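You operate a simulated robot arm through the tools that you are given. There is no shell and no other tool.

Carry out the task below with a simulated robot arm. There is one attempt and no reset: what you move stays moved.

TASK
Clear the fault: switch off the machine the desk display names, reset, set speed 1 and air 6, then start.
Fine: leave the other controls as they are.
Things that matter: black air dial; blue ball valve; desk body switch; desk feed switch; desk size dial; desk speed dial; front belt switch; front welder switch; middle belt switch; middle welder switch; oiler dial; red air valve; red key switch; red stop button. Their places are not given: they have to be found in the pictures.

Only the result counts: the job must be done as asked and must still hold three seconds after the hand-in. Knocking over, shifting, dropping, spilling or breaking anything else fails it.

THE ROBOT
A 7-joint arm with a two-finger parallel gripper, fixed in place. Base frame: the origin is at the foot of the arm, x ahead of it, y to its left, z up; the work surface is at about z = 800. Lengths are in mm, angles in degrees, forces in N, time in s.
Its first joint turns from -166.0 to 166.0 degrees. Payload 4.4 kg.
The tool frame sits at the grasp point between the pads (the TCP): z along the fingers, y along the line on which they close. The tips reach 23 mm beyond it. Largest opening 94 mm; finger width 38, thickness 10; the body of the gripper, 54 by 96 mm, starts 39 mm behind the TCP.
Orientation is that of the tool frame in the base frame, as [roll, pitch, yaw] about the fixed x, y, z axes, in that order (R = Rz(yaw) Ry(pitch) Rx(roll)). With the fingers straight down and closing along the base's y, the tool's x points along the base's -x, its y along +y and its z along -z.

THE INTERFACE
- The arm moves only by the tool drive_tool. Its arguments are lists of equal length, an entry for each row: "delta_pos": the shift along the tool's x, y, z in units of 20 mm (1.0 is 20 mm), a list of three; "dr": the turn, a rotation vector about the tool's x, y, z in units of 6 degrees (1.0 is 6 degrees), a list of three; "claw": the gripper command, from -1 (fully open) to 1 (shut), values between in proportion. In form: {"delta_pos": [[x, y, z], ...], "dr": [[wx, wy, wz], ...], "claw": [claw, ...]}. A call has 1 to 20 rows; each row shifts and turns the commanded pose from where the row before left it, along the tool's axes as they then stand. A call with a number of a shift or a turn outside -1 to 1 is refused whole. Each row takes 0.2 s and may step no farther than 50 mm and 8.6 degrees from the row before; otherwise, or with a gripper value out of range, the whole call is refused. Where a pose cannot be reached the arm comes as near as it can. A force on the tool above 40 N (or 10 N above the force at the start of the call, whichever is more), or a blocked arm, ends the call early, and 0.2 s more pass. Each finger travels about 72 mm/s and halts on what it meets, pressing with about 41 N; the grip force reading is that of the motor and also rises with nothing between the fingers. The clock runs only during rows and for 0.2 s after the last one: add rows that do not move to give the fingers time. It gives the time, the measured TCP pose, the force on the tool (base axes), the opening and the grip force at its end, in the units of the frame above (readings bear some noise), with the torque about the TCP (base axes, N m) and any sound that the robot's microphone picked up.
- Cameras (640 x 400 px; columns grow to the right, rows downward): "scene" is fixed at [400.1, 499.1, 1433.4]; the picture's right is [-0.38, -0.92, 0.00], its down [-0.05, 0.02, -1.00] and it looks along [0.92, -0.38, -0.05] (base axes); focal length 214 px, centre (320, 200). "wrist" rides on the gripper at [86, 16, -74] in the tool frame; the picture's right is [-0.18, 0.98, 0.00], its down [-0.58, -0.11, -0.81] and it looks along [-0.79, -0.15, 0.59] (tool axes); focal length 243 px, centre (320, 200).
- get_image(camera): a new picture of that camera. The clock stands still meanwhile.
- pixel_to_xyz(camera, pixels): for up to 12 pixels [column, row] of the newest picture of that camera ("zoom" is the newest enlarged one), the place [x, y, z] in the base frame of the surface seen there, good to about 2 mm. The clock stands still meanwhile.
- enlarge(camera, box): a new picture of the part [left, top, right, bottom] of that camera's present view, enlarged. The clock stands still meanwhile.
- job_done(): hands the job in; it is judged then, once.

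Open the gripper and draw the arm clear of the work before you hand the job in, unless the task says otherwise.

The tools are called by a JSON object that holds its "api" and its "payload". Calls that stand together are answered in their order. drive_tool: Moves the arm, as the interface text tells. Its arguments: {"type":"object","properties":{"delta_pos":{"type":"array"},"dr":{"type":"array"},"claw":{"type":"array"}},"required":["delta_pos","dr","claw"]} The other tools are called the same way: get_image (camera) takes a picture; pixel_to_xyz (camera, pixels) gives the place of the surface under pixels of a picture; enlarge (camera, box) takes an enlarged picture of a part of a camera's view; job_done () hands the job in.

At the start:

```text
time_s: 0.0
ee_pos: [750.7, 257.1, 1356.8]
tcp_rot: [-180.0, 0.0, 180.0]
ft_force: [0.7, 0.4, 0.3]
ft_torque: [0.0, 0.0, -0.01]
grip_width: 94.1
grasp_force: 0.1
```

scene: 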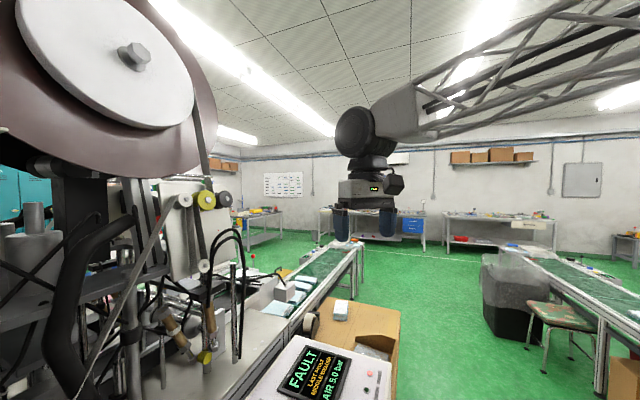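
wrist: 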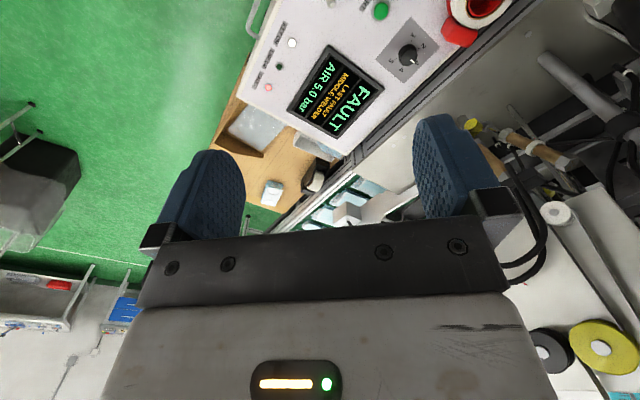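

The desk display at scene (310,370) seems to read "FAULT / LAST FAULT MIDDLE WELDER / AIR 5.0 bar". I take closer looks at both views.

{"api": "enlarge", "payload": {"camera": "wrist", "box": [240, 0, 520, 175]}}

{"api": "enlarge", "payload": {"camera": "scene", "box": [0, 200, 320, 400]}}

{"api": "enlarge", "payload": {"camera": "scene", "box": [230, 320, 400, 400]}}

```text
2.29 times, centred on (380, 88) of wrist
```

zoom: 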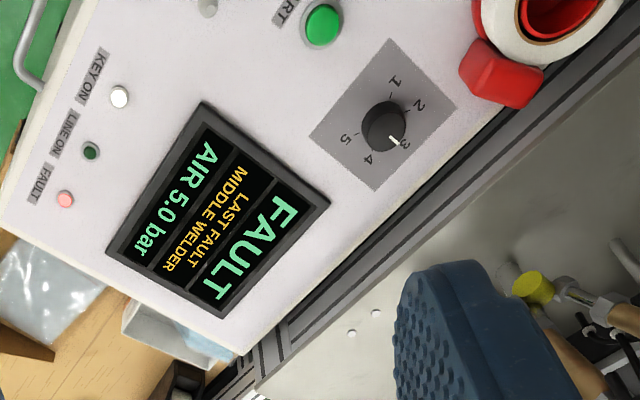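

```text
2.00 times, centred on (160, 300) of scene
```

zoom: 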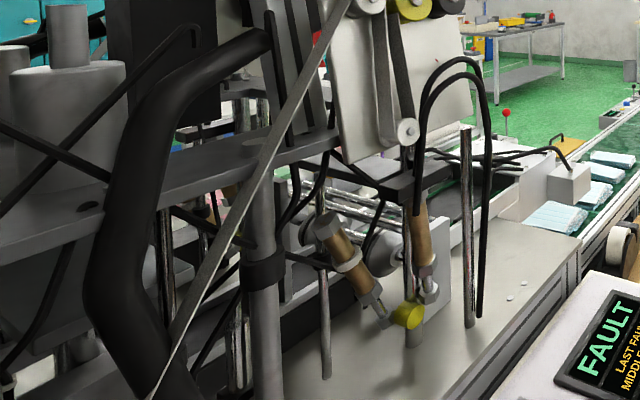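

```text
3.76 times, centred on (315, 360) of scene
```

zoom: 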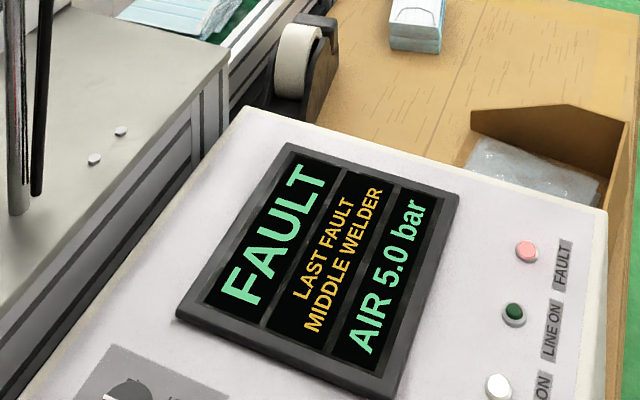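

The fault names MIDDLE WELDER. I get positions of desk features in the wrist view: display (335,92), green button (381,10), speed dial (408,55).

{"api": "get_image", "payload": {"camera": "wrist"}}

{"api": "pixel_to_xyz", "payload": {"camera": "wrist", "pixels": [[335, 92], [381, 10], [408, 55], [470, 10], [460, 32], [292, 42], [268, 87], [350, 150], [420, 90], [250, 100]]}}

{"api": "pixel_to_xyz", "payload": {"camera": "scene", "pixels": [[205, 357], [235, 355], [130, 200], [100, 300], [60, 250], [200, 220], [280, 310], [30, 220], [15, 380], [300, 380]]}}

```text
taken
```

wrist: 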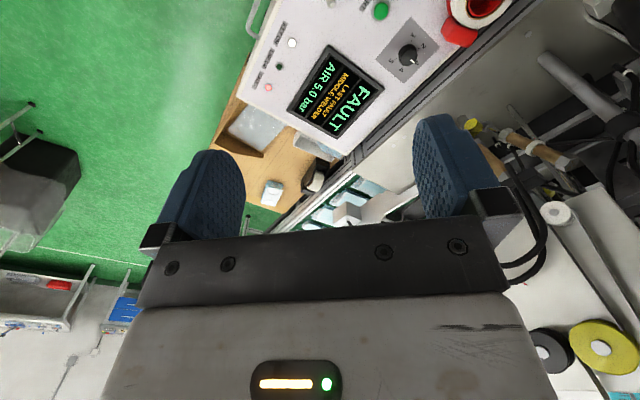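

```text
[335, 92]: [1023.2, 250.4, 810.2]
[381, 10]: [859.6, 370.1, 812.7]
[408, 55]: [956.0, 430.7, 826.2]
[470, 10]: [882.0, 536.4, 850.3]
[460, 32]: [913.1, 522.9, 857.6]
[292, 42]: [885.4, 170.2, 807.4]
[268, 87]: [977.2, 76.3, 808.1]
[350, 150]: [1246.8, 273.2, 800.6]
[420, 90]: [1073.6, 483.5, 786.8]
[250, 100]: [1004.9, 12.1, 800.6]
```

```text
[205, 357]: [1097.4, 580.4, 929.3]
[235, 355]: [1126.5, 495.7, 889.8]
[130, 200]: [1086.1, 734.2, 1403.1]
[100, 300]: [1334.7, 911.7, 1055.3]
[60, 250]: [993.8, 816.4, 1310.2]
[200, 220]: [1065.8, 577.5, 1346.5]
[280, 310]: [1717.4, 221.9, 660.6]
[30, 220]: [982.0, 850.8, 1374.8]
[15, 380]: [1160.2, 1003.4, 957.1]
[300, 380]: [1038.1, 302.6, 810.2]
```

The desk top is at about z≈808 and extends back toward the base. I draw the tool back 300 mm at this height to see the rest of the desk.

{"api": "drive_tool", "payload": {"delta_pos": [[1, 0, 0], [1, 0, 0], [1, 0, 0], [1, 0, 0], [1, 0, 0], [1, 0, 0], [1, 0, 0], [1, 0, 0], [1, 0, 0], [1, 0, 0], [1, 0, 0], [1, 0, 0], [1, 0, 0], [1, 0, 0], [1, 0, 0]], "dr": [[0, 0, 0], [0, 0, 0], [0, 0, 0], [0, 0, 0], [0, 0, 0], [0, 0, 0], [0, 0, 0], [0, 0, 0], [0, 0, 0], [0, 0, 0], [0, 0, 0], [0, 0, 0], [0, 0, 0], [0, 0, 0], [0, 0, 0]], "claw": [-1, -1, -1, -1, -1, -1, -1, -1, -1, -1, -1, -1, -1, -1, -1]}}

{"api": "get_image", "payload": {"camera": "wrist"}}

{"api": "get_image", "payload": {"camera": "scene"}}

```text
time_s: 3.2
ee_pos: [449.8, 257.4, 1355.9]
tcp_rot: [-180.0, 0.0, -180.0]
ft_force: [-0.2, 0.2, 0.9]
ft_torque: [-0.01, 0.0, 0.0]
grip_width: 94.1
grasp_force: 0.1
```

```text
taken
```

wrist: 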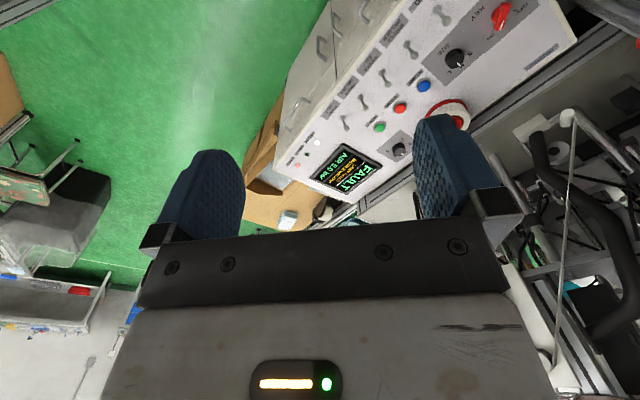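

```text
taken
```

scene: 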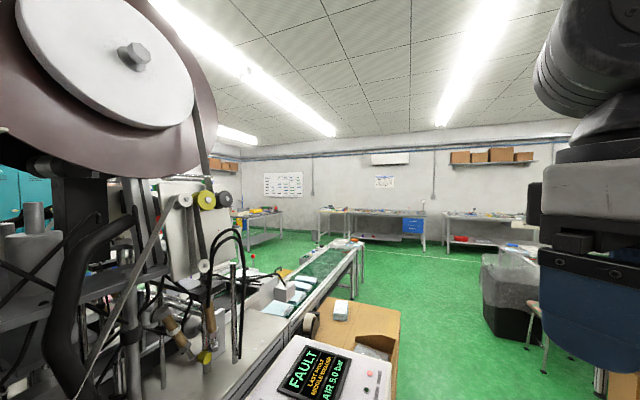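

Now the desk shows: green/red/blue buttons, toggle switches, dials and a red key. I enlarge the area.

{"api": "enlarge", "payload": {"camera": "wrist", "box": [270, 0, 430, 100]}}

{"api": "enlarge", "payload": {"camera": "wrist", "box": [400, 0, 640, 150]}}

{"api": "enlarge", "payload": {"camera": "wrist", "box": [270, 90, 430, 190]}}

```text
4.00 times, centred on (350, 50) of wrist
```

zoom: 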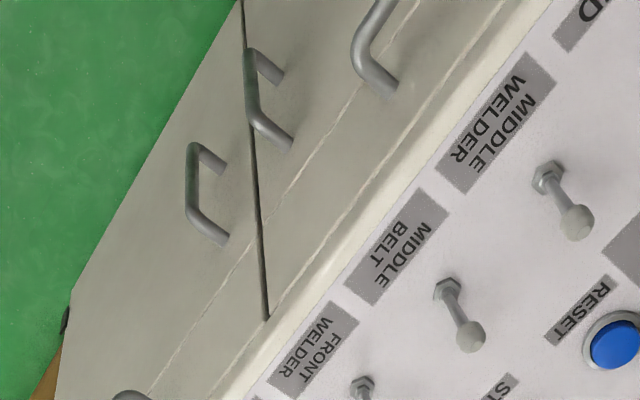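

```text
2.67 times, centred on (520, 75) of wrist
```

zoom: 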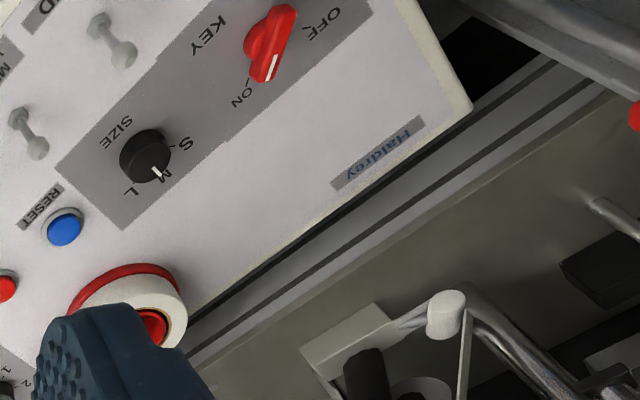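

```text
4.00 times, centred on (350, 140) of wrist
```

zoom: 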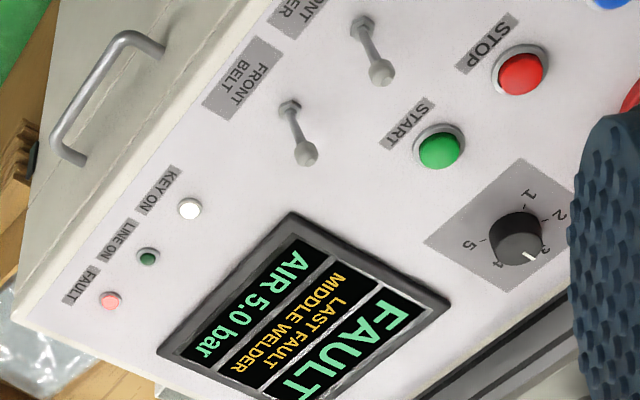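

The toggle row, buttons and dials are visible with labels. I measure their positions.

{"api": "get_image", "payload": {"camera": "wrist"}}

{"api": "pixel_to_xyz", "payload": {"camera": "wrist", "pixels": [[424, 86], [401, 107], [380, 127], [399, 150], [456, 59], [500, 17], [447, 112], [388, 103], [365, 102], [410, 50], [338, 117], [318, 143]]}}

{"api": "pixel_to_xyz", "payload": {"camera": "wrist", "pixels": [[386, 76], [446, 20], [570, 40], [575, 55], [620, 40], [520, 130], [555, 150], [390, 50], [367, 84], [340, 128], [387, 40], [461, 125]]}}

```text
taken
```

wrist: 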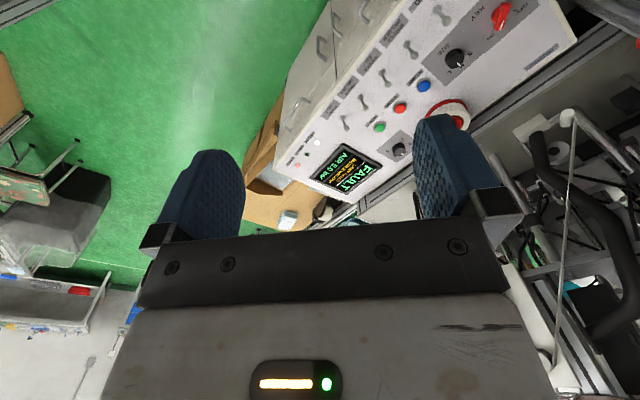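

```text
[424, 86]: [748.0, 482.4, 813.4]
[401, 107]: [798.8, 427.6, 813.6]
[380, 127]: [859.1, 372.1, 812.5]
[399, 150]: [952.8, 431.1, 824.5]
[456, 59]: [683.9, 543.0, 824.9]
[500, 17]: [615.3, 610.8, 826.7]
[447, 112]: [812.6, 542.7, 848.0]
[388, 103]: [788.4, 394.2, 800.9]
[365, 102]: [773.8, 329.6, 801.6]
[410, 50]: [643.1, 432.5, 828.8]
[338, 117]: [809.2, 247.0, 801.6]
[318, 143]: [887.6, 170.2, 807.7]
```

```text
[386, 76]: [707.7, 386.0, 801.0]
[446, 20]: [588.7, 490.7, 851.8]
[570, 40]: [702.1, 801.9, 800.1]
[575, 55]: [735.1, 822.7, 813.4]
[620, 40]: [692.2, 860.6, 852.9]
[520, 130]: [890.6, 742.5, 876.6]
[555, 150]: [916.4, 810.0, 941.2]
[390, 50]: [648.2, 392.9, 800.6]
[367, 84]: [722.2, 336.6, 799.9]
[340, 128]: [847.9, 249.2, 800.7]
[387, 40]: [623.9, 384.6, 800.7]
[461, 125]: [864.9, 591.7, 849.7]
```

I have the button row (green ≈(859,372), red ≈(799,428), blue ≈(748,482)). Now I yaw the tool to the left 48° to survey for the rest of the desk and the air unit.

{"api": "drive_tool", "payload": {"delta_pos": [[0, 0, 0], [0, 0, 0], [0, 0, 0], [0, 0, 0], [0, 0, 0], [0, 0, 0], [0, 0, 0], [0, 0, 0]], "dr": [[0, 0, -1], [0, 0, -1], [0, 0, -1], [0, 0, -1], [0, 0, -1], [0, 0, -1], [0, 0, -1], [0, 0, -1]], "claw": [-1, -1, -1, -1, -1, -1, -1, -1]}}

{"api": "get_image", "payload": {"camera": "wrist"}}

```text
time_s: 5.0
ee_pos: [451.7, 257.7, 1355.6]
tcp_rot: [-180.0, 0.1, -131.8]
ft_force: [0.4, 0.4, 0.0]
ft_torque: [0.02, -0.01, 0.01]
grip_width: 94.1
grasp_force: 0.1
```

```text
taken
```

wrist: 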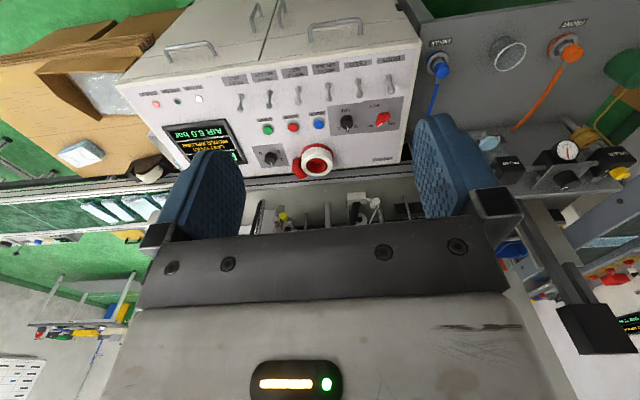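

Now the whole desk (top centre) and the air unit (right, around (565,150)) are seen. Enlarge both.

{"api": "enlarge", "payload": {"camera": "wrist", "box": [130, 50, 290, 150]}}

{"api": "enlarge", "payload": {"camera": "wrist", "box": [260, 50, 420, 150]}}

{"api": "enlarge", "payload": {"camera": "wrist", "box": [400, 0, 640, 150]}}

{"api": "enlarge", "payload": {"camera": "wrist", "box": [480, 100, 640, 200]}}

{"api": "enlarge", "payload": {"camera": "wrist", "box": [480, 190, 640, 290]}}

```text
4.00 times, centred on (210, 100) of wrist
```

zoom: 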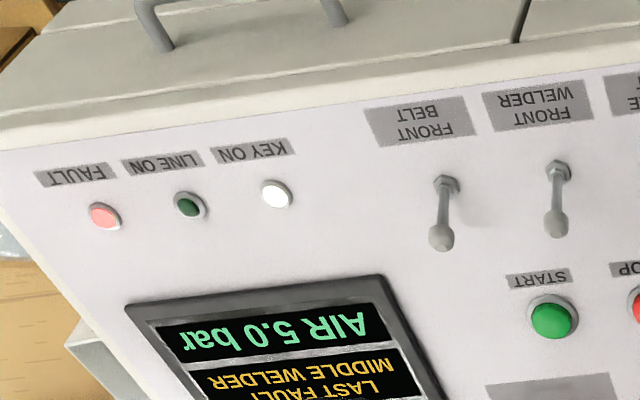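

```text
4.00 times, centred on (340, 100) of wrist
```

zoom: 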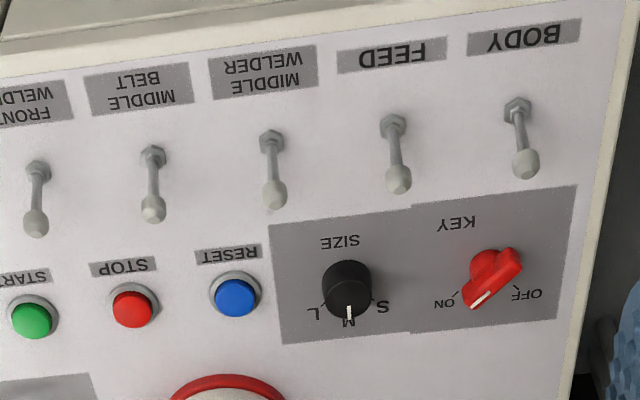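

```text
2.67 times, centred on (520, 75) of wrist
```

zoom: 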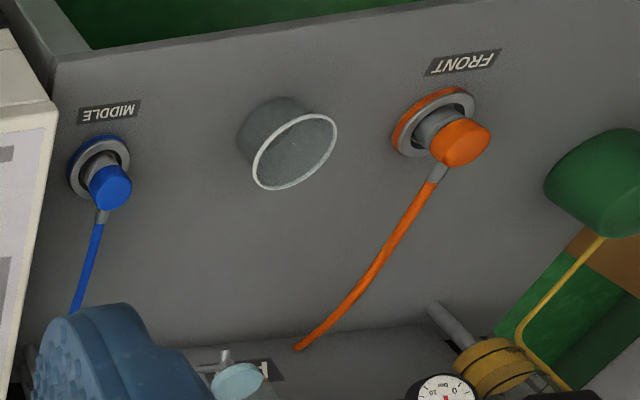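

```text
4.00 times, centred on (560, 150) of wrist
```

zoom: 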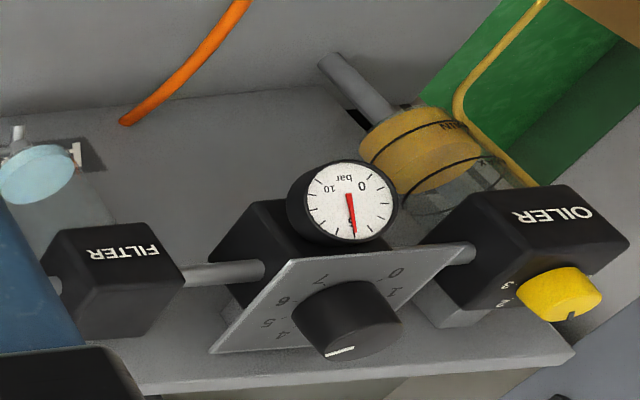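

```text
4.00 times, centred on (560, 240) of wrist
```

zoom: 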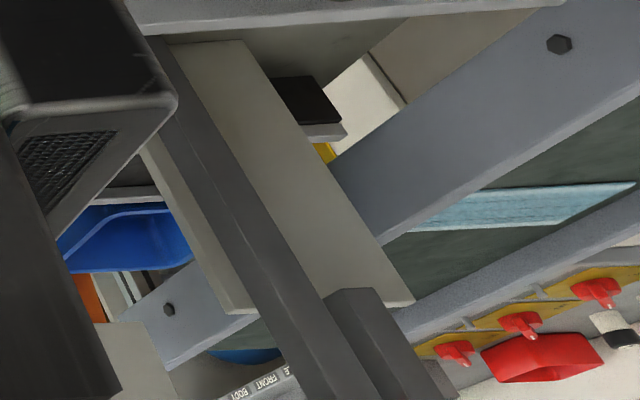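

All toggles lean the same way (toward the far side, reader's "up"), labels confirm MIDDLE WELDER at wrist (328,85)–(329,98), RESET (319,124), START (268,129), speed dial (270,157), air dial (567,180). I re-enlarge the toggles and measure points.

{"api": "enlarge", "payload": {"camera": "wrist", "box": [280, 60, 376, 120]}}

{"api": "pixel_to_xyz", "payload": {"camera": "wrist", "pixels": [[328, 85], [328, 91], [328, 98], [298, 89], [298, 102], [359, 81], [359, 95], [319, 124], [293, 127], [268, 129], [270, 157], [347, 123]]}}

{"api": "pixel_to_xyz", "payload": {"camera": "wrist", "pixels": [[567, 176], [565, 187], [552, 172], [580, 175], [548, 187], [595, 162], [567, 148], [618, 174], [384, 118], [316, 160], [300, 168], [531, 167]]}}

```text
6.67 times, centred on (328, 90) of wrist
```

zoom: 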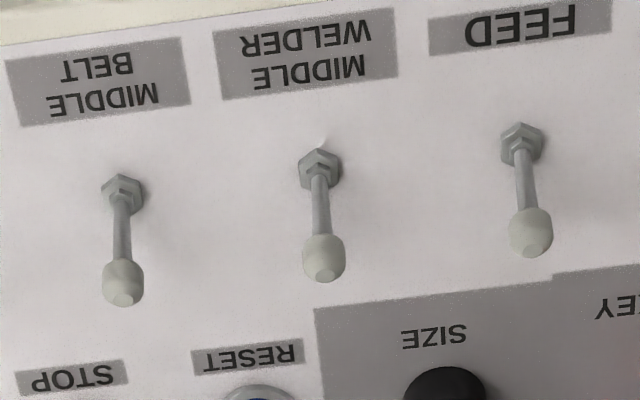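

```text
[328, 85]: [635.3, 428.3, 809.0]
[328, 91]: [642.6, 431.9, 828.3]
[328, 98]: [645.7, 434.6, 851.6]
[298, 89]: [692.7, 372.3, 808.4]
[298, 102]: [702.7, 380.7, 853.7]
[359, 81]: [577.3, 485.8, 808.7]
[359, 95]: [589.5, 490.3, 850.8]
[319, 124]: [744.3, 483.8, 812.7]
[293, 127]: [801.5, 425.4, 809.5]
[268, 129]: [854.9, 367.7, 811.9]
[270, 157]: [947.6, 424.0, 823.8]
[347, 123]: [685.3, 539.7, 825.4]
```

```text
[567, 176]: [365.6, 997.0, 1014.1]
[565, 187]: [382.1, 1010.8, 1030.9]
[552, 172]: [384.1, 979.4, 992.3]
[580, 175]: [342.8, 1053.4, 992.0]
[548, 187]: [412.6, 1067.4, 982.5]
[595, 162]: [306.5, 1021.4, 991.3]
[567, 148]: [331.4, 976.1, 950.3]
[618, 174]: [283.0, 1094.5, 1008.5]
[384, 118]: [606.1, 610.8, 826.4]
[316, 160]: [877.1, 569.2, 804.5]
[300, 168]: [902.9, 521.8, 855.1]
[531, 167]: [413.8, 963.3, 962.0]
```

The Middle Welder lever: base ≈(638,431,808), tip ≈(648,438,848), leaning along +v=(0.70,0.71). I align yaw to the desk, close the fingers and go above a spot behind the lever (670,464,~940).

{"api": "drive_tool", "payload": {"delta_pos": [[-1, -0.037, 1], [-1, -0.037, 1], [-1, -0.037, 1], [-1, -0.037, 1], [-1, -0.037, 1], [-1, -0.037, 1], [-1, -0.037, 1], [-1, -0.037, 1], [-1, -0.037, 1], [-1, -0.037, 1], [-1, -0.037, 1], [-1, -0.037, 1], [-1, -0.037, 1], [-1, -0.037, 1], [-1, -0.037, 1], [0, 0, 1], [0, 0, 1], [0, 0, 1], [0, 0, 1], [0, 0, 1]], "dr": [[0, 0, 0.417], [0, 0, 0], [0, 0, 0], [0, 0, 0], [0, 0, 0], [0, 0, 0], [0, 0, 0], [0, 0, 0], [0, 0, 0], [0, 0, 0], [0, 0, 0], [0, 0, 0], [0, 0, 0], [0, 0, 0], [0, 0, 0], [0, 0, 0], [0, 0, 0], [0, 0, 0], [0, 0, 0], [0, 0, 0]], "claw": [1, 1, 1, 1, 1, 1, 1, 1, 1, 1, 1, 1, 1, 1, 1, 1, 1, 1, 1, 1]}}

{"api": "get_image", "payload": {"camera": "wrist"}}

{"api": "get_image", "payload": {"camera": "scene"}}

```text
time_s: 9.2
ee_pos: [669.0, 463.3, 955.0]
tcp_rot: [-180.0, 0.0, -134.6]
ft_force: [-0.8, 0.7, -0.2]
ft_torque: [-0.02, -0.01, 0.03]
grip_width: 0.0
grasp_force: 41.4
```

```text
taken
```

wrist: 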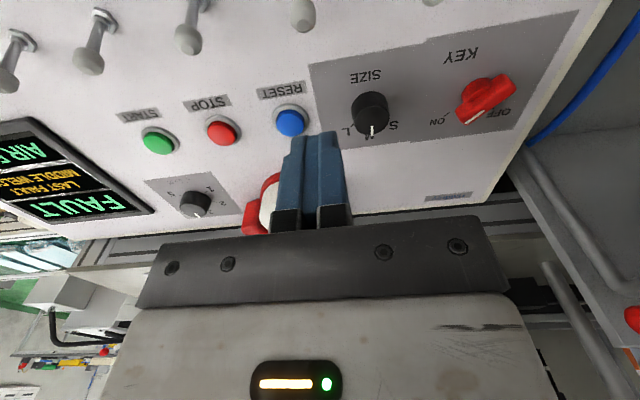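

```text
taken
```

scene: 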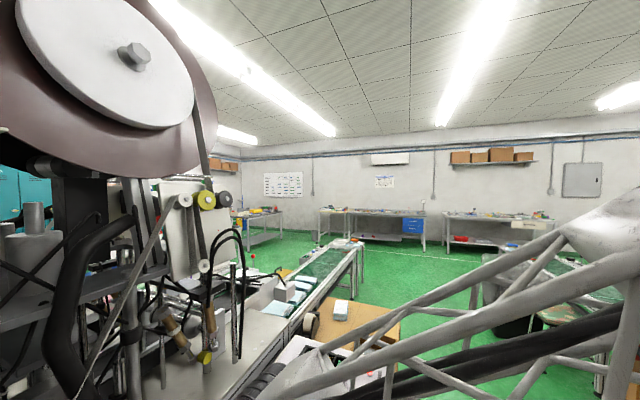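

The lever tip is at wrist (303,12). Let me verify its position before descending behind it.

{"api": "pixel_to_xyz", "payload": {"camera": "wrist", "pixels": [[303, 12], [303, 20], [187, 40], [194, 8], [290, 122], [222, 130], [160, 140], [197, 200], [372, 108], [487, 95]]}}

{"api": "drive_tool", "payload": {"delta_pos": [[0, 0, 1], [0, 0, 1], [0, 0, 1], [0, 0, 0.8]], "dr": [[0, 0, 0], [0, 0, 0], [0, 0, 0], [0, 0, 0]], "claw": [1, 1, 1, 1]}}

{"api": "get_image", "payload": {"camera": "wrist"}}

```text
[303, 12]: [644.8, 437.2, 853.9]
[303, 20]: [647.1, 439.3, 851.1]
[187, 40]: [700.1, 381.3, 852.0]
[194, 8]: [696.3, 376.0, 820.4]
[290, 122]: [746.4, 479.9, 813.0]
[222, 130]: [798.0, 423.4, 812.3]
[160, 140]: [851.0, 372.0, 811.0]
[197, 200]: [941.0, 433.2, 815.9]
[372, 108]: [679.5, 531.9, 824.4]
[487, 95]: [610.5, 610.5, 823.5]
```

```text
time_s: 10.2
ee_pos: [667.9, 465.8, 877.9]
tcp_rot: [180.0, -0.1, -134.5]
ft_force: [-0.4, 0.3, -1.5]
ft_torque: [-0.01, -0.03, -0.01]
grip_width: 0.0
grasp_force: 41.0
```

```text
taken
```

wrist: 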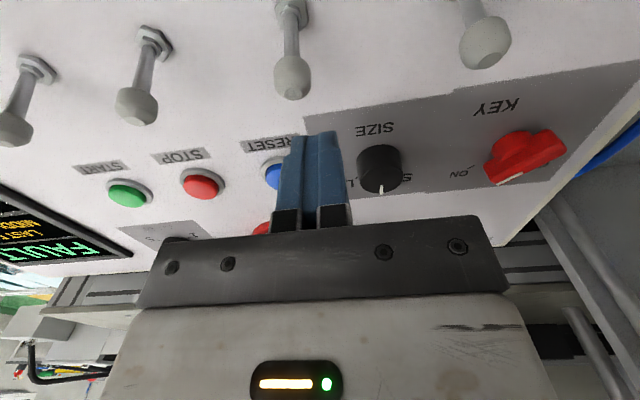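

The ball is about 31 mm in front of the TCP, gap to finger edge ≈5 mm. Descend 20 mm and pull toward the robot in small steps.

{"api": "drive_tool", "payload": {"delta_pos": [[0, 0, 0.5], [0, 0, 0.5], [0.3, 0, 0], [0.3, 0, 0], [0.3, 0, 0], [0.3, 0, 0], [0.3, 0, 0]], "dr": [[0, 0, 0], [0, 0, 0], [0, 0, 0], [0, 0, 0], [0, 0, 0], [0, 0, 0], [0, 0, 0]], "claw": [1, 1, 1, 1, 1, 1, 1]}}

{"api": "get_image", "payload": {"camera": "wrist"}}

```text
time_s: 11.8
ee_pos: [647.0, 444.1, 858.3]
tcp_rot: [-179.9, 0.1, -134.5]
ft_force: [-1.0, 0.3, 0.1]
ft_torque: [0.02, -0.01, -0.02]
grip_width: 0.1
grasp_force: 40.8
```

```text
taken
```

wrist: 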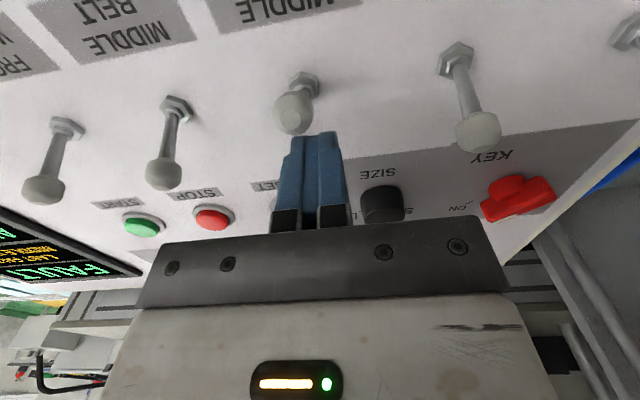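

The lever at (297,105) is moving upright with little force. Continue pulling about 18 mm more.

{"api": "drive_tool", "payload": {"delta_pos": [[0.25, 0, 0], [0.25, 0, 0], [0.25, 0, 0], [0.25, 0, 0]], "dr": [[0, 0, 0], [0, 0, 0], [0, 0, 0], [0, 0, 0]], "claw": [1, 1, 1, 1]}}

{"api": "get_image", "payload": {"camera": "wrist"}}

```text
time_s: 12.2
ee_pos: [645.2, 443.6, 861.9]
tcp_rot: [-179.8, 0.3, -134.5]
ft_force: [3.1, 14.2, -0.7]
ft_torque: [0.26, -0.19, -0.1]
grip_width: 0.2
grasp_force: 40.8
stopped in row 2: the force on the tool passed its limit at 52 N (the readings are from after the stop); the commanded pose is now the measured one
```

```text
taken
```

wrist: 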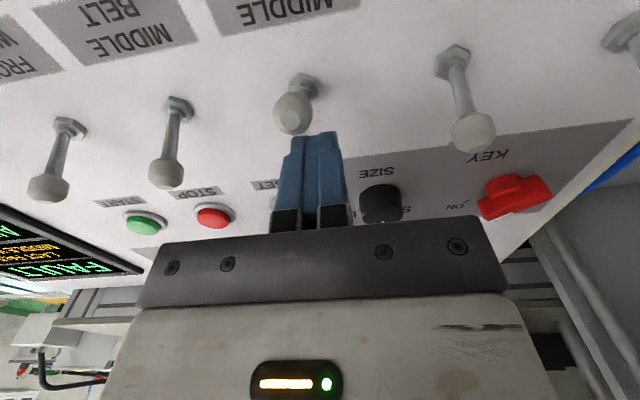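

The pull hit a limit; I check where the lever ball now is.

{"api": "enlarge", "payload": {"camera": "wrist", "box": [200, 40, 392, 160]}}

{"api": "pixel_to_xyz", "payload": {"camera": "wrist", "pixels": [[292, 105], [292, 115], [292, 122], [306, 80], [166, 170], [177, 105], [312, 145], [308, 100]]}}

{"api": "get_image", "payload": {"camera": "scene"}}

```text
3.33 times, centred on (296, 100) of wrist
```

zoom: 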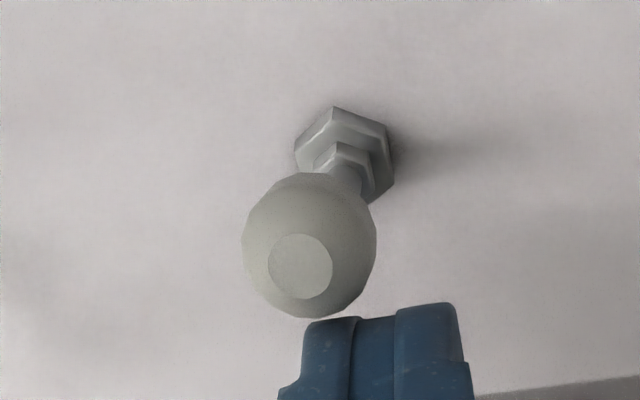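

```text
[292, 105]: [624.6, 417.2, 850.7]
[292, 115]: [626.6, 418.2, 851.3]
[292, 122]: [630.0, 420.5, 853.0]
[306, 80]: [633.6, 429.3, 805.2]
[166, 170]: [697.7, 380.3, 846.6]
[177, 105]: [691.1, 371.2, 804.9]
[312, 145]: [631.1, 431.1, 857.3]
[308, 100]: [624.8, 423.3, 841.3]
```

```text
taken
```

scene: 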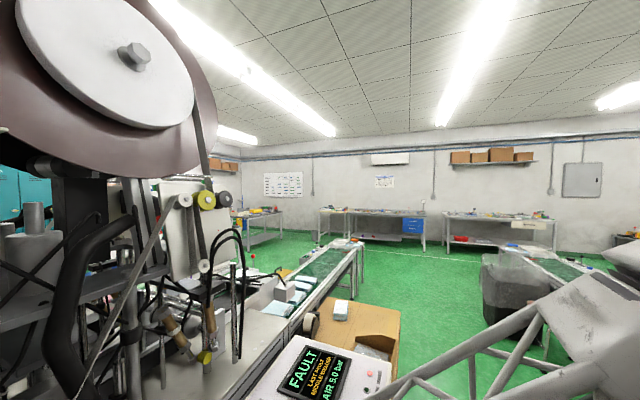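

The ball is now at ≈(626,418,851), leaning the opposite way symmetrically: Middle Welder is off. I back off, rise and go above the blue RESET at (747,482,813).

{"api": "drive_tool", "payload": {"delta_pos": [[-0.4, 0, 0], [0, 0, -1], [0, 0, -1], [0, 0, -1], [-0.906, -0.46, 0], [-0.906, -0.46, 0], [-0.906, -0.46, 0], [-0.906, -0.46, 0], [-0.906, -0.46, 0], [0, 0, 1], [0, 0, 1], [0, 0, 1]], "dr": [[0, 0, 0], [0, 0, 0], [0, 0, 0], [0, 0, 0], [0, 0, 0], [0, 0, 0], [0, 0, 0], [0, 0, 0], [0, 0, 0], [0, 0, 0], [0, 0, 0], [0, 0, 0]], "claw": [1, 1, 1, 1, 1, 1, 1, 1, 1, 1, 1, 1]}}

{"api": "get_image", "payload": {"camera": "wrist"}}

```text
time_s: 14.8
ee_pos: [745.9, 480.3, 861.8]
tcp_rot: [-180.0, 0.4, -134.6]
ft_force: [0.8, -0.6, 0.4]
ft_torque: [0.0, -0.03, 0.03]
grip_width: 0.2
grasp_force: 40.7
```

```text
taken
```

wrist: 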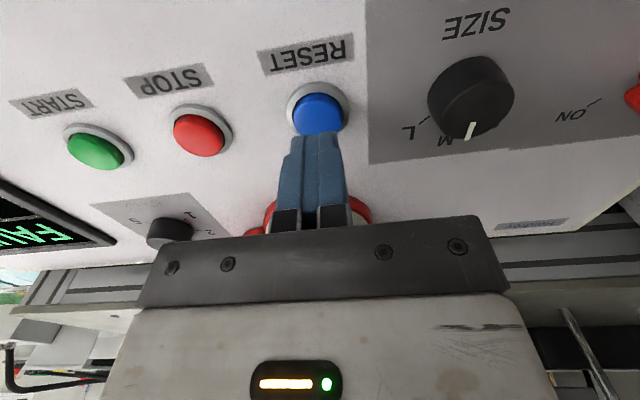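

The blue button shows at (318,112) just ahead of the fingertips; I measure its surface.

{"api": "pixel_to_xyz", "payload": {"camera": "wrist", "pixels": [[318, 97], [318, 110], [318, 125], [300, 115], [338, 115], [318, 86], [200, 133], [97, 151], [168, 232]]}}

```text
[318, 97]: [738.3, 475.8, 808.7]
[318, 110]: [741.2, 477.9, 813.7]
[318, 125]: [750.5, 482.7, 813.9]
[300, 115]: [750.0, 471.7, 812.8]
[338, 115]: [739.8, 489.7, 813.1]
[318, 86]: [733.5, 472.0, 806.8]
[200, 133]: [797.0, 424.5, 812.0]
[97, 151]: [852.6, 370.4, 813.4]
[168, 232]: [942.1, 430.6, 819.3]
```

Button centre ≈(746,481), top z≈814, right below the tips (tip z≈839). I press about 6 mm past contact slowly and hold, and then look at the display.

{"api": "drive_tool", "payload": {"delta_pos": [[0, 0, 1], [0, 0, 0.2], [0, 0, 0.1], [0, 0, 0.1], [0, 0, 0.1], [0, 0, 0]], "dr": [[0, 0, 0], [0, 0, 0], [0, 0, 0], [0, 0, 0], [0, 0, 0], [0, 0, 0]], "claw": [1, 1, 1, 1, 1, 1]}}

{"api": "get_image", "payload": {"camera": "scene"}}

{"api": "enlarge", "payload": {"camera": "scene", "box": [230, 320, 400, 400]}}

```text
time_s: 16.2
ee_pos: [747.1, 480.2, 832.7]
tcp_rot: [180.0, 0.4, -134.4]
ft_force: [1.1, 0.7, 2.8]
ft_torque: [-0.05, 0.01, 0.03]
grip_width: 0.0
grasp_force: 41.2
heard: click
```

```text
taken
```

scene: 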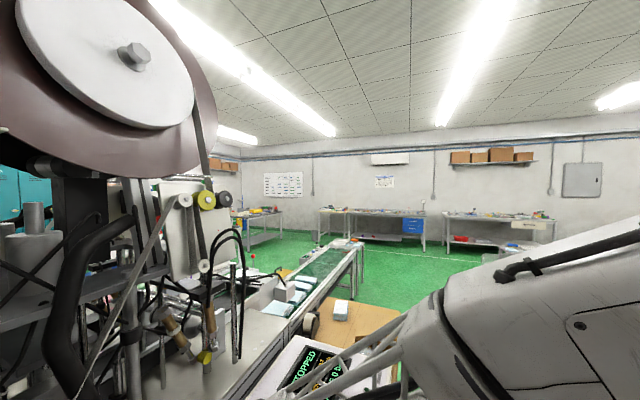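

```text
3.76 times, centred on (315, 360) of scene
```

zoom: 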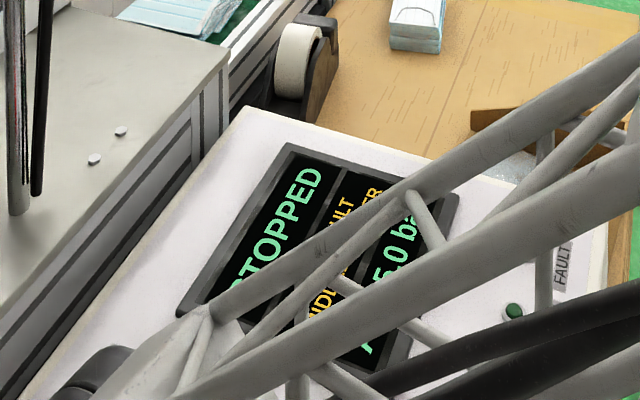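

The display now reads STOPPED after a click — reset worked. I rise and move toward the speed dial (≈(946,430)), stopping short to get a good look at it.

{"api": "drive_tool", "payload": {"delta_pos": [[0, 0, -1], [0, 0, -1], [0, 0, -1], [0, 0, -1], [0, 0, -1], [-0.2, -1, 0], [-0.2, -1, 0], [-0.2, -1, 0], [-0.2, -1, 0], [-0.2, -1, 0], [-0.2, -1, 0], [-0.2, -1, 0], [-0.2, -1, 0]], "dr": [[0, 0, 0], [0, 0, 0], [0, 0, 0], [0, 0, 0], [0, 0, 0], [0, 0, 0], [0, 0, 0], [0, 0, 0], [0, 0, 0], [0, 0, 0], [0, 0, 0], [0, 0, 0], [0, 0, 0]], "claw": [1, 1, 1, 1, 1, 1, 1, 1, 1, 1, 1, 1, 1]}}

{"api": "get_image", "payload": {"camera": "wrist"}}

{"api": "get_image", "payload": {"camera": "scene"}}

```text
time_s: 19.1
ee_pos: [882.1, 391.7, 933.4]
tcp_rot: [180.0, 0.3, -134.5]
ft_force: [0.8, -0.2, -0.2]
ft_torque: [0.0, 0.02, 0.0]
grip_width: 0.1
grasp_force: 41.6
```

```text
taken
```

wrist: 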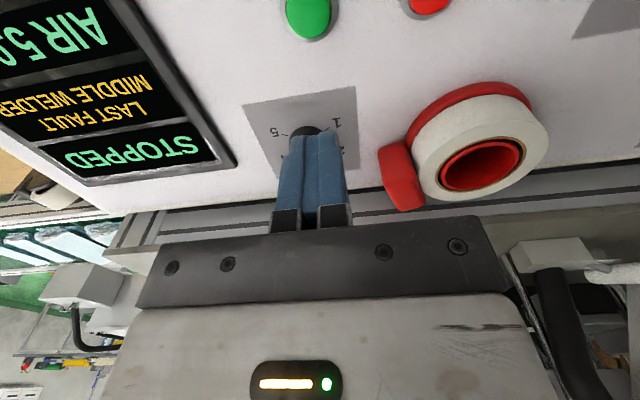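

```text
taken
```

scene: 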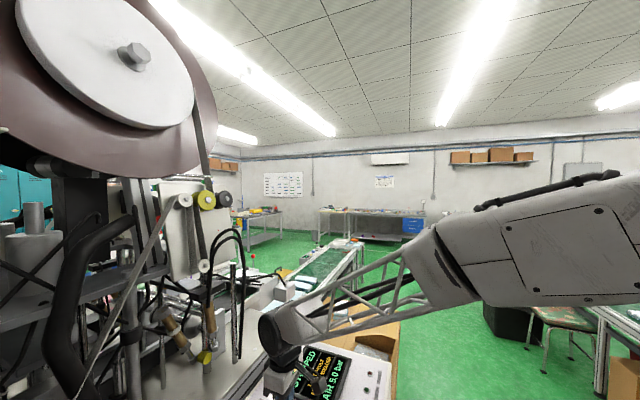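

The red/white object beside the dial is a loose tape dispenser; it must not be touched. I open the fingers so I can see the dial between them and move a bit higher.

{"api": "drive_tool", "payload": {"delta_pos": [[0, 0, 0], [0, 0, 0], [0, 0, 0], [0, 0, 0]], "dr": [[0, 0, 0], [0, 0, 0], [0, 0, 0], [0, 0, 0]], "claw": [-1, -1, -1, -1]}}

{"api": "get_image", "payload": {"camera": "wrist"}}

{"api": "enlarge", "payload": {"camera": "wrist", "box": [220, 70, 460, 220]}}

{"api": "pixel_to_xyz", "payload": {"camera": "wrist", "pixels": [[305, 130], [305, 140], [305, 150], [320, 140], [290, 140], [337, 122], [275, 132], [280, 160], [345, 155], [384, 150], [402, 210], [413, 185]]}}

```text
time_s: 20.1
ee_pos: [883.3, 390.9, 932.3]
tcp_rot: [180.0, 0.3, -134.5]
ft_force: [0.3, -0.3, -1.3]
ft_torque: [-0.01, -0.01, 0.0]
grip_width: 93.7
grasp_force: 0.1
```

```text
taken
```

wrist: 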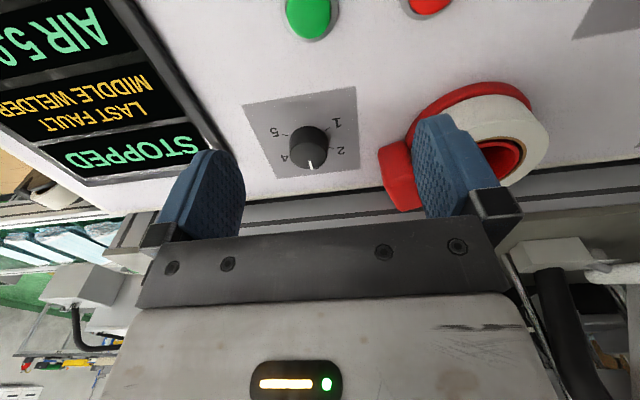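

```text
2.67 times, centred on (340, 145) of wrist
```

zoom: 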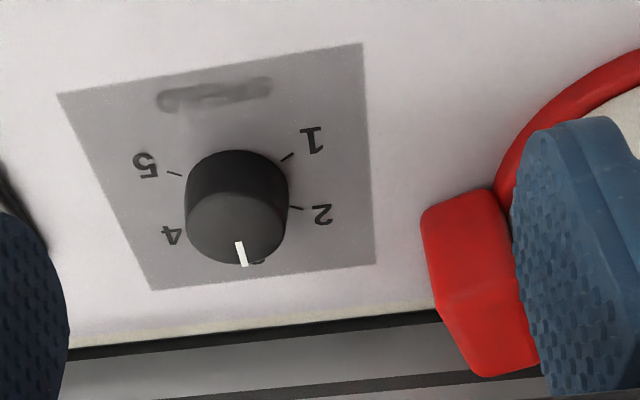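

```text
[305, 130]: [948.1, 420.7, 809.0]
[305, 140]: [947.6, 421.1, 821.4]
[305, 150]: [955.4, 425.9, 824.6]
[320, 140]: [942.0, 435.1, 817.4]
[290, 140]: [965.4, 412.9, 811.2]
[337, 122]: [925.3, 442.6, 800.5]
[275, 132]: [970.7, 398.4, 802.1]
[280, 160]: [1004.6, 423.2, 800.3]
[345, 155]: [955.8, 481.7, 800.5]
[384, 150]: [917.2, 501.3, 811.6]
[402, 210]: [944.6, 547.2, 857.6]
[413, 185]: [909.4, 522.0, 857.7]
```

I measure dial points in the zoomed image: top face centre (238,228), ticks 1 (287,157), 2 (296,208), 5 (174,174), plus dispenser edges.

{"api": "pixel_to_xyz", "payload": {"camera": "zoom", "pixels": [[238, 228], [238, 200], [240, 258], [192, 225], [284, 222], [287, 157], [296, 208], [174, 174], [430, 225], [490, 200], [460, 340], [245, 257]]}}

{"api": "pixel_to_xyz", "payload": {"camera": "wrist", "pixels": [[380, 150], [386, 152], [392, 165], [380, 175], [405, 205], [410, 150], [430, 100], [480, 85], [500, 110], [530, 120], [310, 15], [20, 60]]}}

```text
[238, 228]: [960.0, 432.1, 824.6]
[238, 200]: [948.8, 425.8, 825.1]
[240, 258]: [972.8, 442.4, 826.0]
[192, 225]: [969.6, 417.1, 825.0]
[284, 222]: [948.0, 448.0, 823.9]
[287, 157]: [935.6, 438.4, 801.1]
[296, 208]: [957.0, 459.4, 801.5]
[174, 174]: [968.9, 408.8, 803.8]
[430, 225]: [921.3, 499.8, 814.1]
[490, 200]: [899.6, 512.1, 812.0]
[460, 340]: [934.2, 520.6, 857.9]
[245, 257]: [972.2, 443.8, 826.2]
```

```text
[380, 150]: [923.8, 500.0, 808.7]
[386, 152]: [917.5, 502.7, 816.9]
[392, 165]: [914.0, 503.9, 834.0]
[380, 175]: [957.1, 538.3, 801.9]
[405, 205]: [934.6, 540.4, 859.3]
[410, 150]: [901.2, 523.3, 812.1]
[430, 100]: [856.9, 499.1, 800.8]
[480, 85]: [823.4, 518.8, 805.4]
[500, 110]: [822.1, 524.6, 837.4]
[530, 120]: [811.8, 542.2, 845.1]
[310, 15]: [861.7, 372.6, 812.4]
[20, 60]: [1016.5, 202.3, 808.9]
```

Dial centre ≈(959,432), top z≈825, diameter ≈39; marks are 60° apart, so 3→1 needs +120° about vertical. I narrow the opening to 60 mm and test whether the arm reaches above it with the tool vertical.

{"api": "drive_tool", "payload": {"delta_pos": [[-0.826, -0.254, 0], [-0.826, -0.254, 0], [-0.826, -0.254, 0], [-0.826, -0.254, 0], [-0.826, -0.254, 0], [0, 0, 0.8], [0, 0, 0.8]], "dr": [[0, 0, 0], [0, 0, 0], [0, 0, 0], [0, 0, 0], [0, 0, 0], [0, 0, 0], [0, 0, 0]], "claw": [-0.3, -0.3, -0.3, -0.3, -0.3, -0.3, -0.3]}}

{"api": "get_image", "payload": {"camera": "wrist"}}

```text
time_s: 21.6
ee_pos: [959.1, 431.9, 901.5]
tcp_rot: [-180.0, 0.3, -134.5]
ft_force: [0.3, -0.2, 0.7]
ft_torque: [0.04, 0.0, -0.01]
grip_width: 61.1
grasp_force: 0.1
```

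```text
taken
```

wrist: 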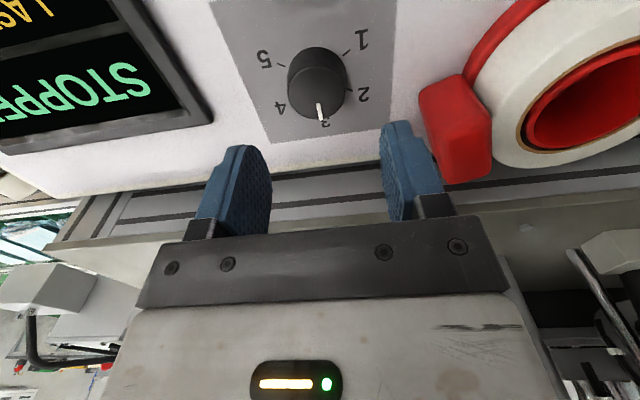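

The arm reaches (959,432,901) with the tool vertical. I re-measure the knob before descending.

{"api": "pixel_to_xyz", "payload": {"camera": "wrist", "pixels": [[317, 80], [317, 94], [317, 115], [291, 92], [343, 90], [320, 118], [349, 53], [352, 90], [281, 64], [422, 90], [450, 180], [420, 120]]}}

```text
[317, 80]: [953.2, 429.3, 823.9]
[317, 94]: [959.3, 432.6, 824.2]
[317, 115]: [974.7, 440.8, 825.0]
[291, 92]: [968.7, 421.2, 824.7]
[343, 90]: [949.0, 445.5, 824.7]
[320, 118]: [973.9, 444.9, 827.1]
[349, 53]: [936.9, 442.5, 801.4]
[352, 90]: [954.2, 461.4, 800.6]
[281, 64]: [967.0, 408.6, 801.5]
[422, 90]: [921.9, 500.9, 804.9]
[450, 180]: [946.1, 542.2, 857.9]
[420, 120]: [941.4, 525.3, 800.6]
```

Centre holds at ≈(960,432). I descend to TCP z≈831 (tips ≈808, desk 801) with the fingers either side.

{"api": "drive_tool", "payload": {"delta_pos": [[0, 0, 1], [0, 0, 1], [0, 0, 1], [0, 0, 0.5], [0, 0, 0]], "dr": [[0, 0, 0], [0, 0, 0], [0, 0, 0], [0, 0, 0], [0, 0, 0]], "claw": [-0.3, -0.3, -0.3, -0.3, -0.3]}}

{"api": "get_image", "payload": {"camera": "wrist"}}

{"api": "get_image", "payload": {"camera": "scene"}}

```text
time_s: 22.9
ee_pos: [961.1, 433.6, 830.6]
tcp_rot: [179.9, 0.3, -134.4]
ft_force: [0.3, -0.3, -0.1]
ft_torque: [0.01, 0.01, 0.0]
grip_width: 60.9
grasp_force: 0.0
```

```text
taken
```

wrist: 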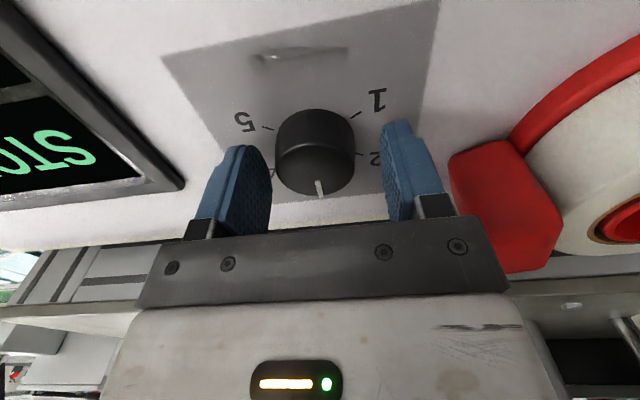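

```text
taken
```

scene: 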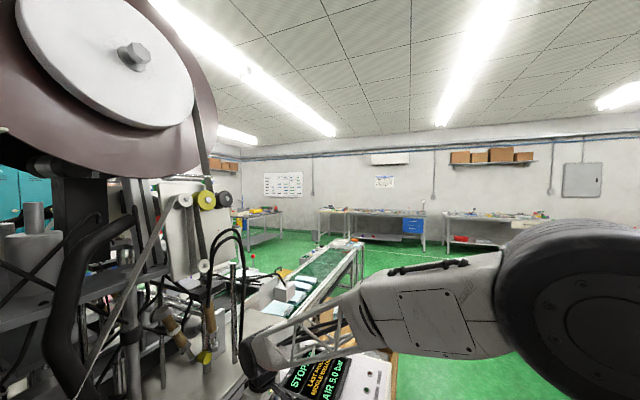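

The knob sits between the pads. I close on it and turn 60° CCW (dr z = −1 ×10) as a first step.

{"api": "drive_tool", "payload": {"delta_pos": [[0, 0, 0], [0, 0, 0], [0, 0, 0]], "dr": [[0, 0, 0], [0, 0, 0], [0, 0, 0]], "claw": [1, 1, 1]}}

{"api": "drive_tool", "payload": {"delta_pos": [[0, 0, 0], [0, 0, 0], [0, 0, 0], [0, 0, 0], [0, 0, 0], [0, 0, 0], [0, 0, 0], [0, 0, 0], [0, 0, 0], [0, 0, 0], [0, 0, 0]], "dr": [[0, 0, -1], [0, 0, -1], [0, 0, -1], [0, 0, -1], [0, 0, -1], [0, 0, -1], [0, 0, -1], [0, 0, -1], [0, 0, -1], [0, 0, -1], [0, 0, 0]], "claw": [1, 1, 1, 1, 1, 1, 1, 1, 1, 1, 1]}}

{"api": "get_image", "payload": {"camera": "wrist"}}

```text
time_s: 23.7
ee_pos: [960.7, 431.0, 830.9]
tcp_rot: [-179.9, 0.4, -134.5]
ft_force: [6.6, -5.1, -2.8]
ft_torque: [-0.43, -0.41, 0.08]
grip_width: 40.9
grasp_force: 44.8
stopped in row 3: the force on the tool passed its limit at 42 N (the readings are from after the stop); the commanded pose is now the measured one
```

```text
time_s: 26.1
ee_pos: [961.1, 431.2, 830.5]
tcp_rot: [-179.6, 0.1, -74.5]
ft_force: [3.9, -9.6, -0.3]
ft_torque: [-0.14, -0.01, 0.03]
grip_width: 40.8
grasp_force: 44.7
```

```text
taken
```

wrist: 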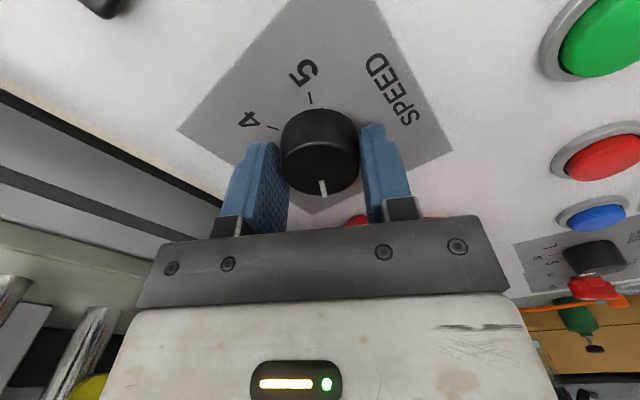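

The pointer turned with the gripper 60° (to mark 2). Continue another 60°.

{"api": "drive_tool", "payload": {"delta_pos": [[0, 0, 0], [0, 0, 0], [0, 0, 0], [0, 0, 0], [0, 0, 0], [0, 0, 0], [0, 0, 0], [0, 0, 0], [0, 0, 0], [0, 0, 0], [0, 0, 0]], "dr": [[0, 0, -1], [0, 0, -1], [0, 0, -1], [0, 0, -1], [0, 0, -1], [0, 0, -1], [0, 0, -1], [0, 0, -1], [0, 0, -1], [0, 0, -1], [0, 0, 0]], "claw": [1, 1, 1, 1, 1, 1, 1, 1, 1, 1, 1]}}

{"api": "get_image", "payload": {"camera": "wrist"}}

```text
time_s: 28.5
ee_pos: [961.9, 431.4, 831.2]
tcp_rot: [-179.7, -0.3, -14.5]
ft_force: [32.5, -8.0, -5.8]
ft_torque: [-0.17, -0.82, 0.04]
grip_width: 40.8
grasp_force: 44.7
```

```text
taken
```

wrist: 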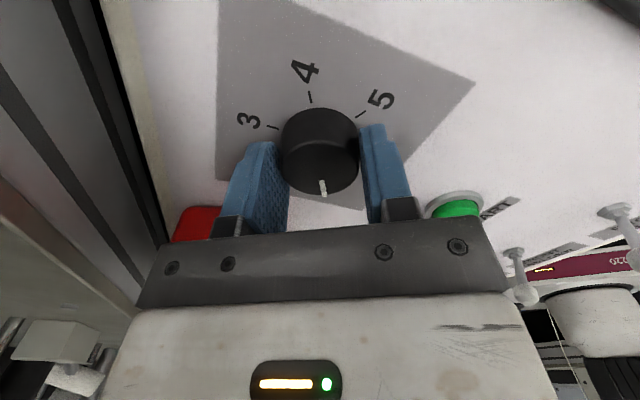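

The pointer is now opposite mark 4, i.e. at mark 1. I open to ~58 mm, rise straight up, and check.

{"api": "drive_tool", "payload": {"delta_pos": [[0, 0, 0], [0, 0, 0], [0, 0, -0.5], [0, 0, -1], [0, 0, -1], [0, 0, -1], [0, 0, -1], [0, 0, -1]], "dr": [[0, 0, 0], [0, 0, 0], [0, 0, 0], [0, 0, 0], [0, 0, 0], [0, 0, 0], [0, 0, 0], [0, 0, 0]], "claw": [-0.25, -0.25, -0.25, -0.25, -0.25, -0.25, -0.25, -0.25]}}

{"api": "get_image", "payload": {"camera": "wrist"}}

```text
time_s: 30.3
ee_pos: [961.3, 432.3, 940.5]
tcp_rot: [-179.8, -0.2, -14.5]
ft_force: [0.2, 0.1, -1.0]
ft_torque: [0.02, 0.0, 0.0]
grip_width: 58.9
grasp_force: 0.1
```

```text
taken
```

wrist: 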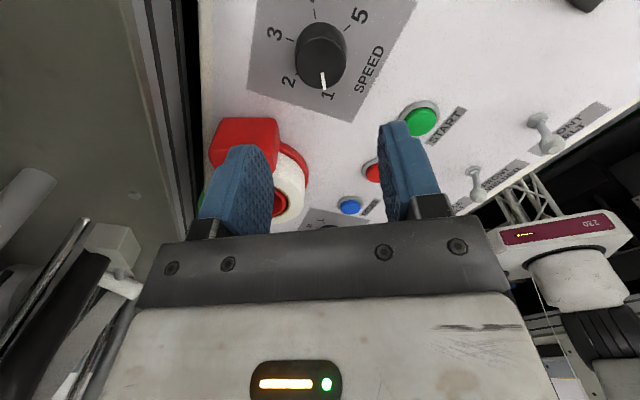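

Speed pointer is at 1. Next the air unit: I retract up and back to about (500,250,1350).

{"api": "drive_tool", "payload": {"delta_pos": [[-1, 0.73, -1], [-1, 0.73, -1], [-1, 0.73, -1], [-1, 0.73, -1], [-1, 0.73, -1], [-1, 0.73, -1], [-1, 0.73, -1], [-1, 0.73, -1], [-1, 0.73, -1], [-1, 0.73, -1], [-1, 0.73, -1], [-1, 0.73, -1], [-1, 0.73, -1], [-1, 0.73, -1], [-1, 0.73, -1], [-1, 0.73, -1], [-1, 0.73, -1], [-1, 0.73, -1], [-1, 0.73, -1], [-1, 0.73, -1]], "dr": [[0, 0, 0], [0, 0, 0], [0, 0, 0], [0, 0, 0], [0, 0, 0], [0, 0, 0], [0, 0, 0], [0, 0, 0], [0, 0, 0], [0, 0, 0], [0, 0, 0], [0, 0, 0], [0, 0, 0], [0, 0, 0], [0, 0, 0], [0, 0, 0], [0, 0, 0], [0, 0, 0], [0, 0, 0], [0, 0, 0]], "claw": [-1, -1, -1, -1, -1, -1, -1, -1, -1, -1, -1, -1, -1, -1, -1, -1, -1, -1, -1, -1]}}

{"api": "get_image", "payload": {"camera": "wrist"}}

```text
time_s: 34.5
ee_pos: [497.9, 248.2, 1338.4]
tcp_rot: [-179.8, -0.2, -14.5]
ft_force: [-0.9, 0.4, -0.2]
ft_torque: [0.02, 0.02, 0.05]
grip_width: 94.0
grasp_force: 0.0
```

```text
taken
```

wrist: 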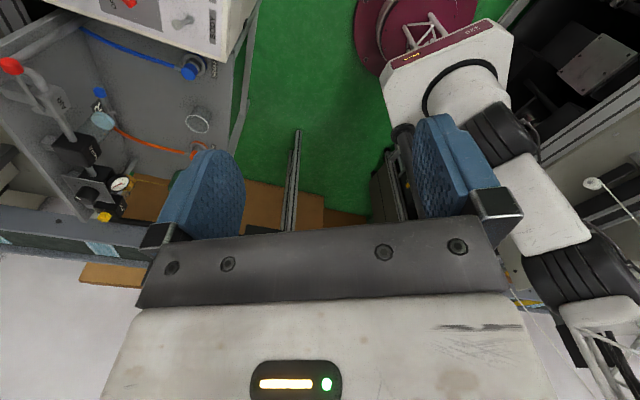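

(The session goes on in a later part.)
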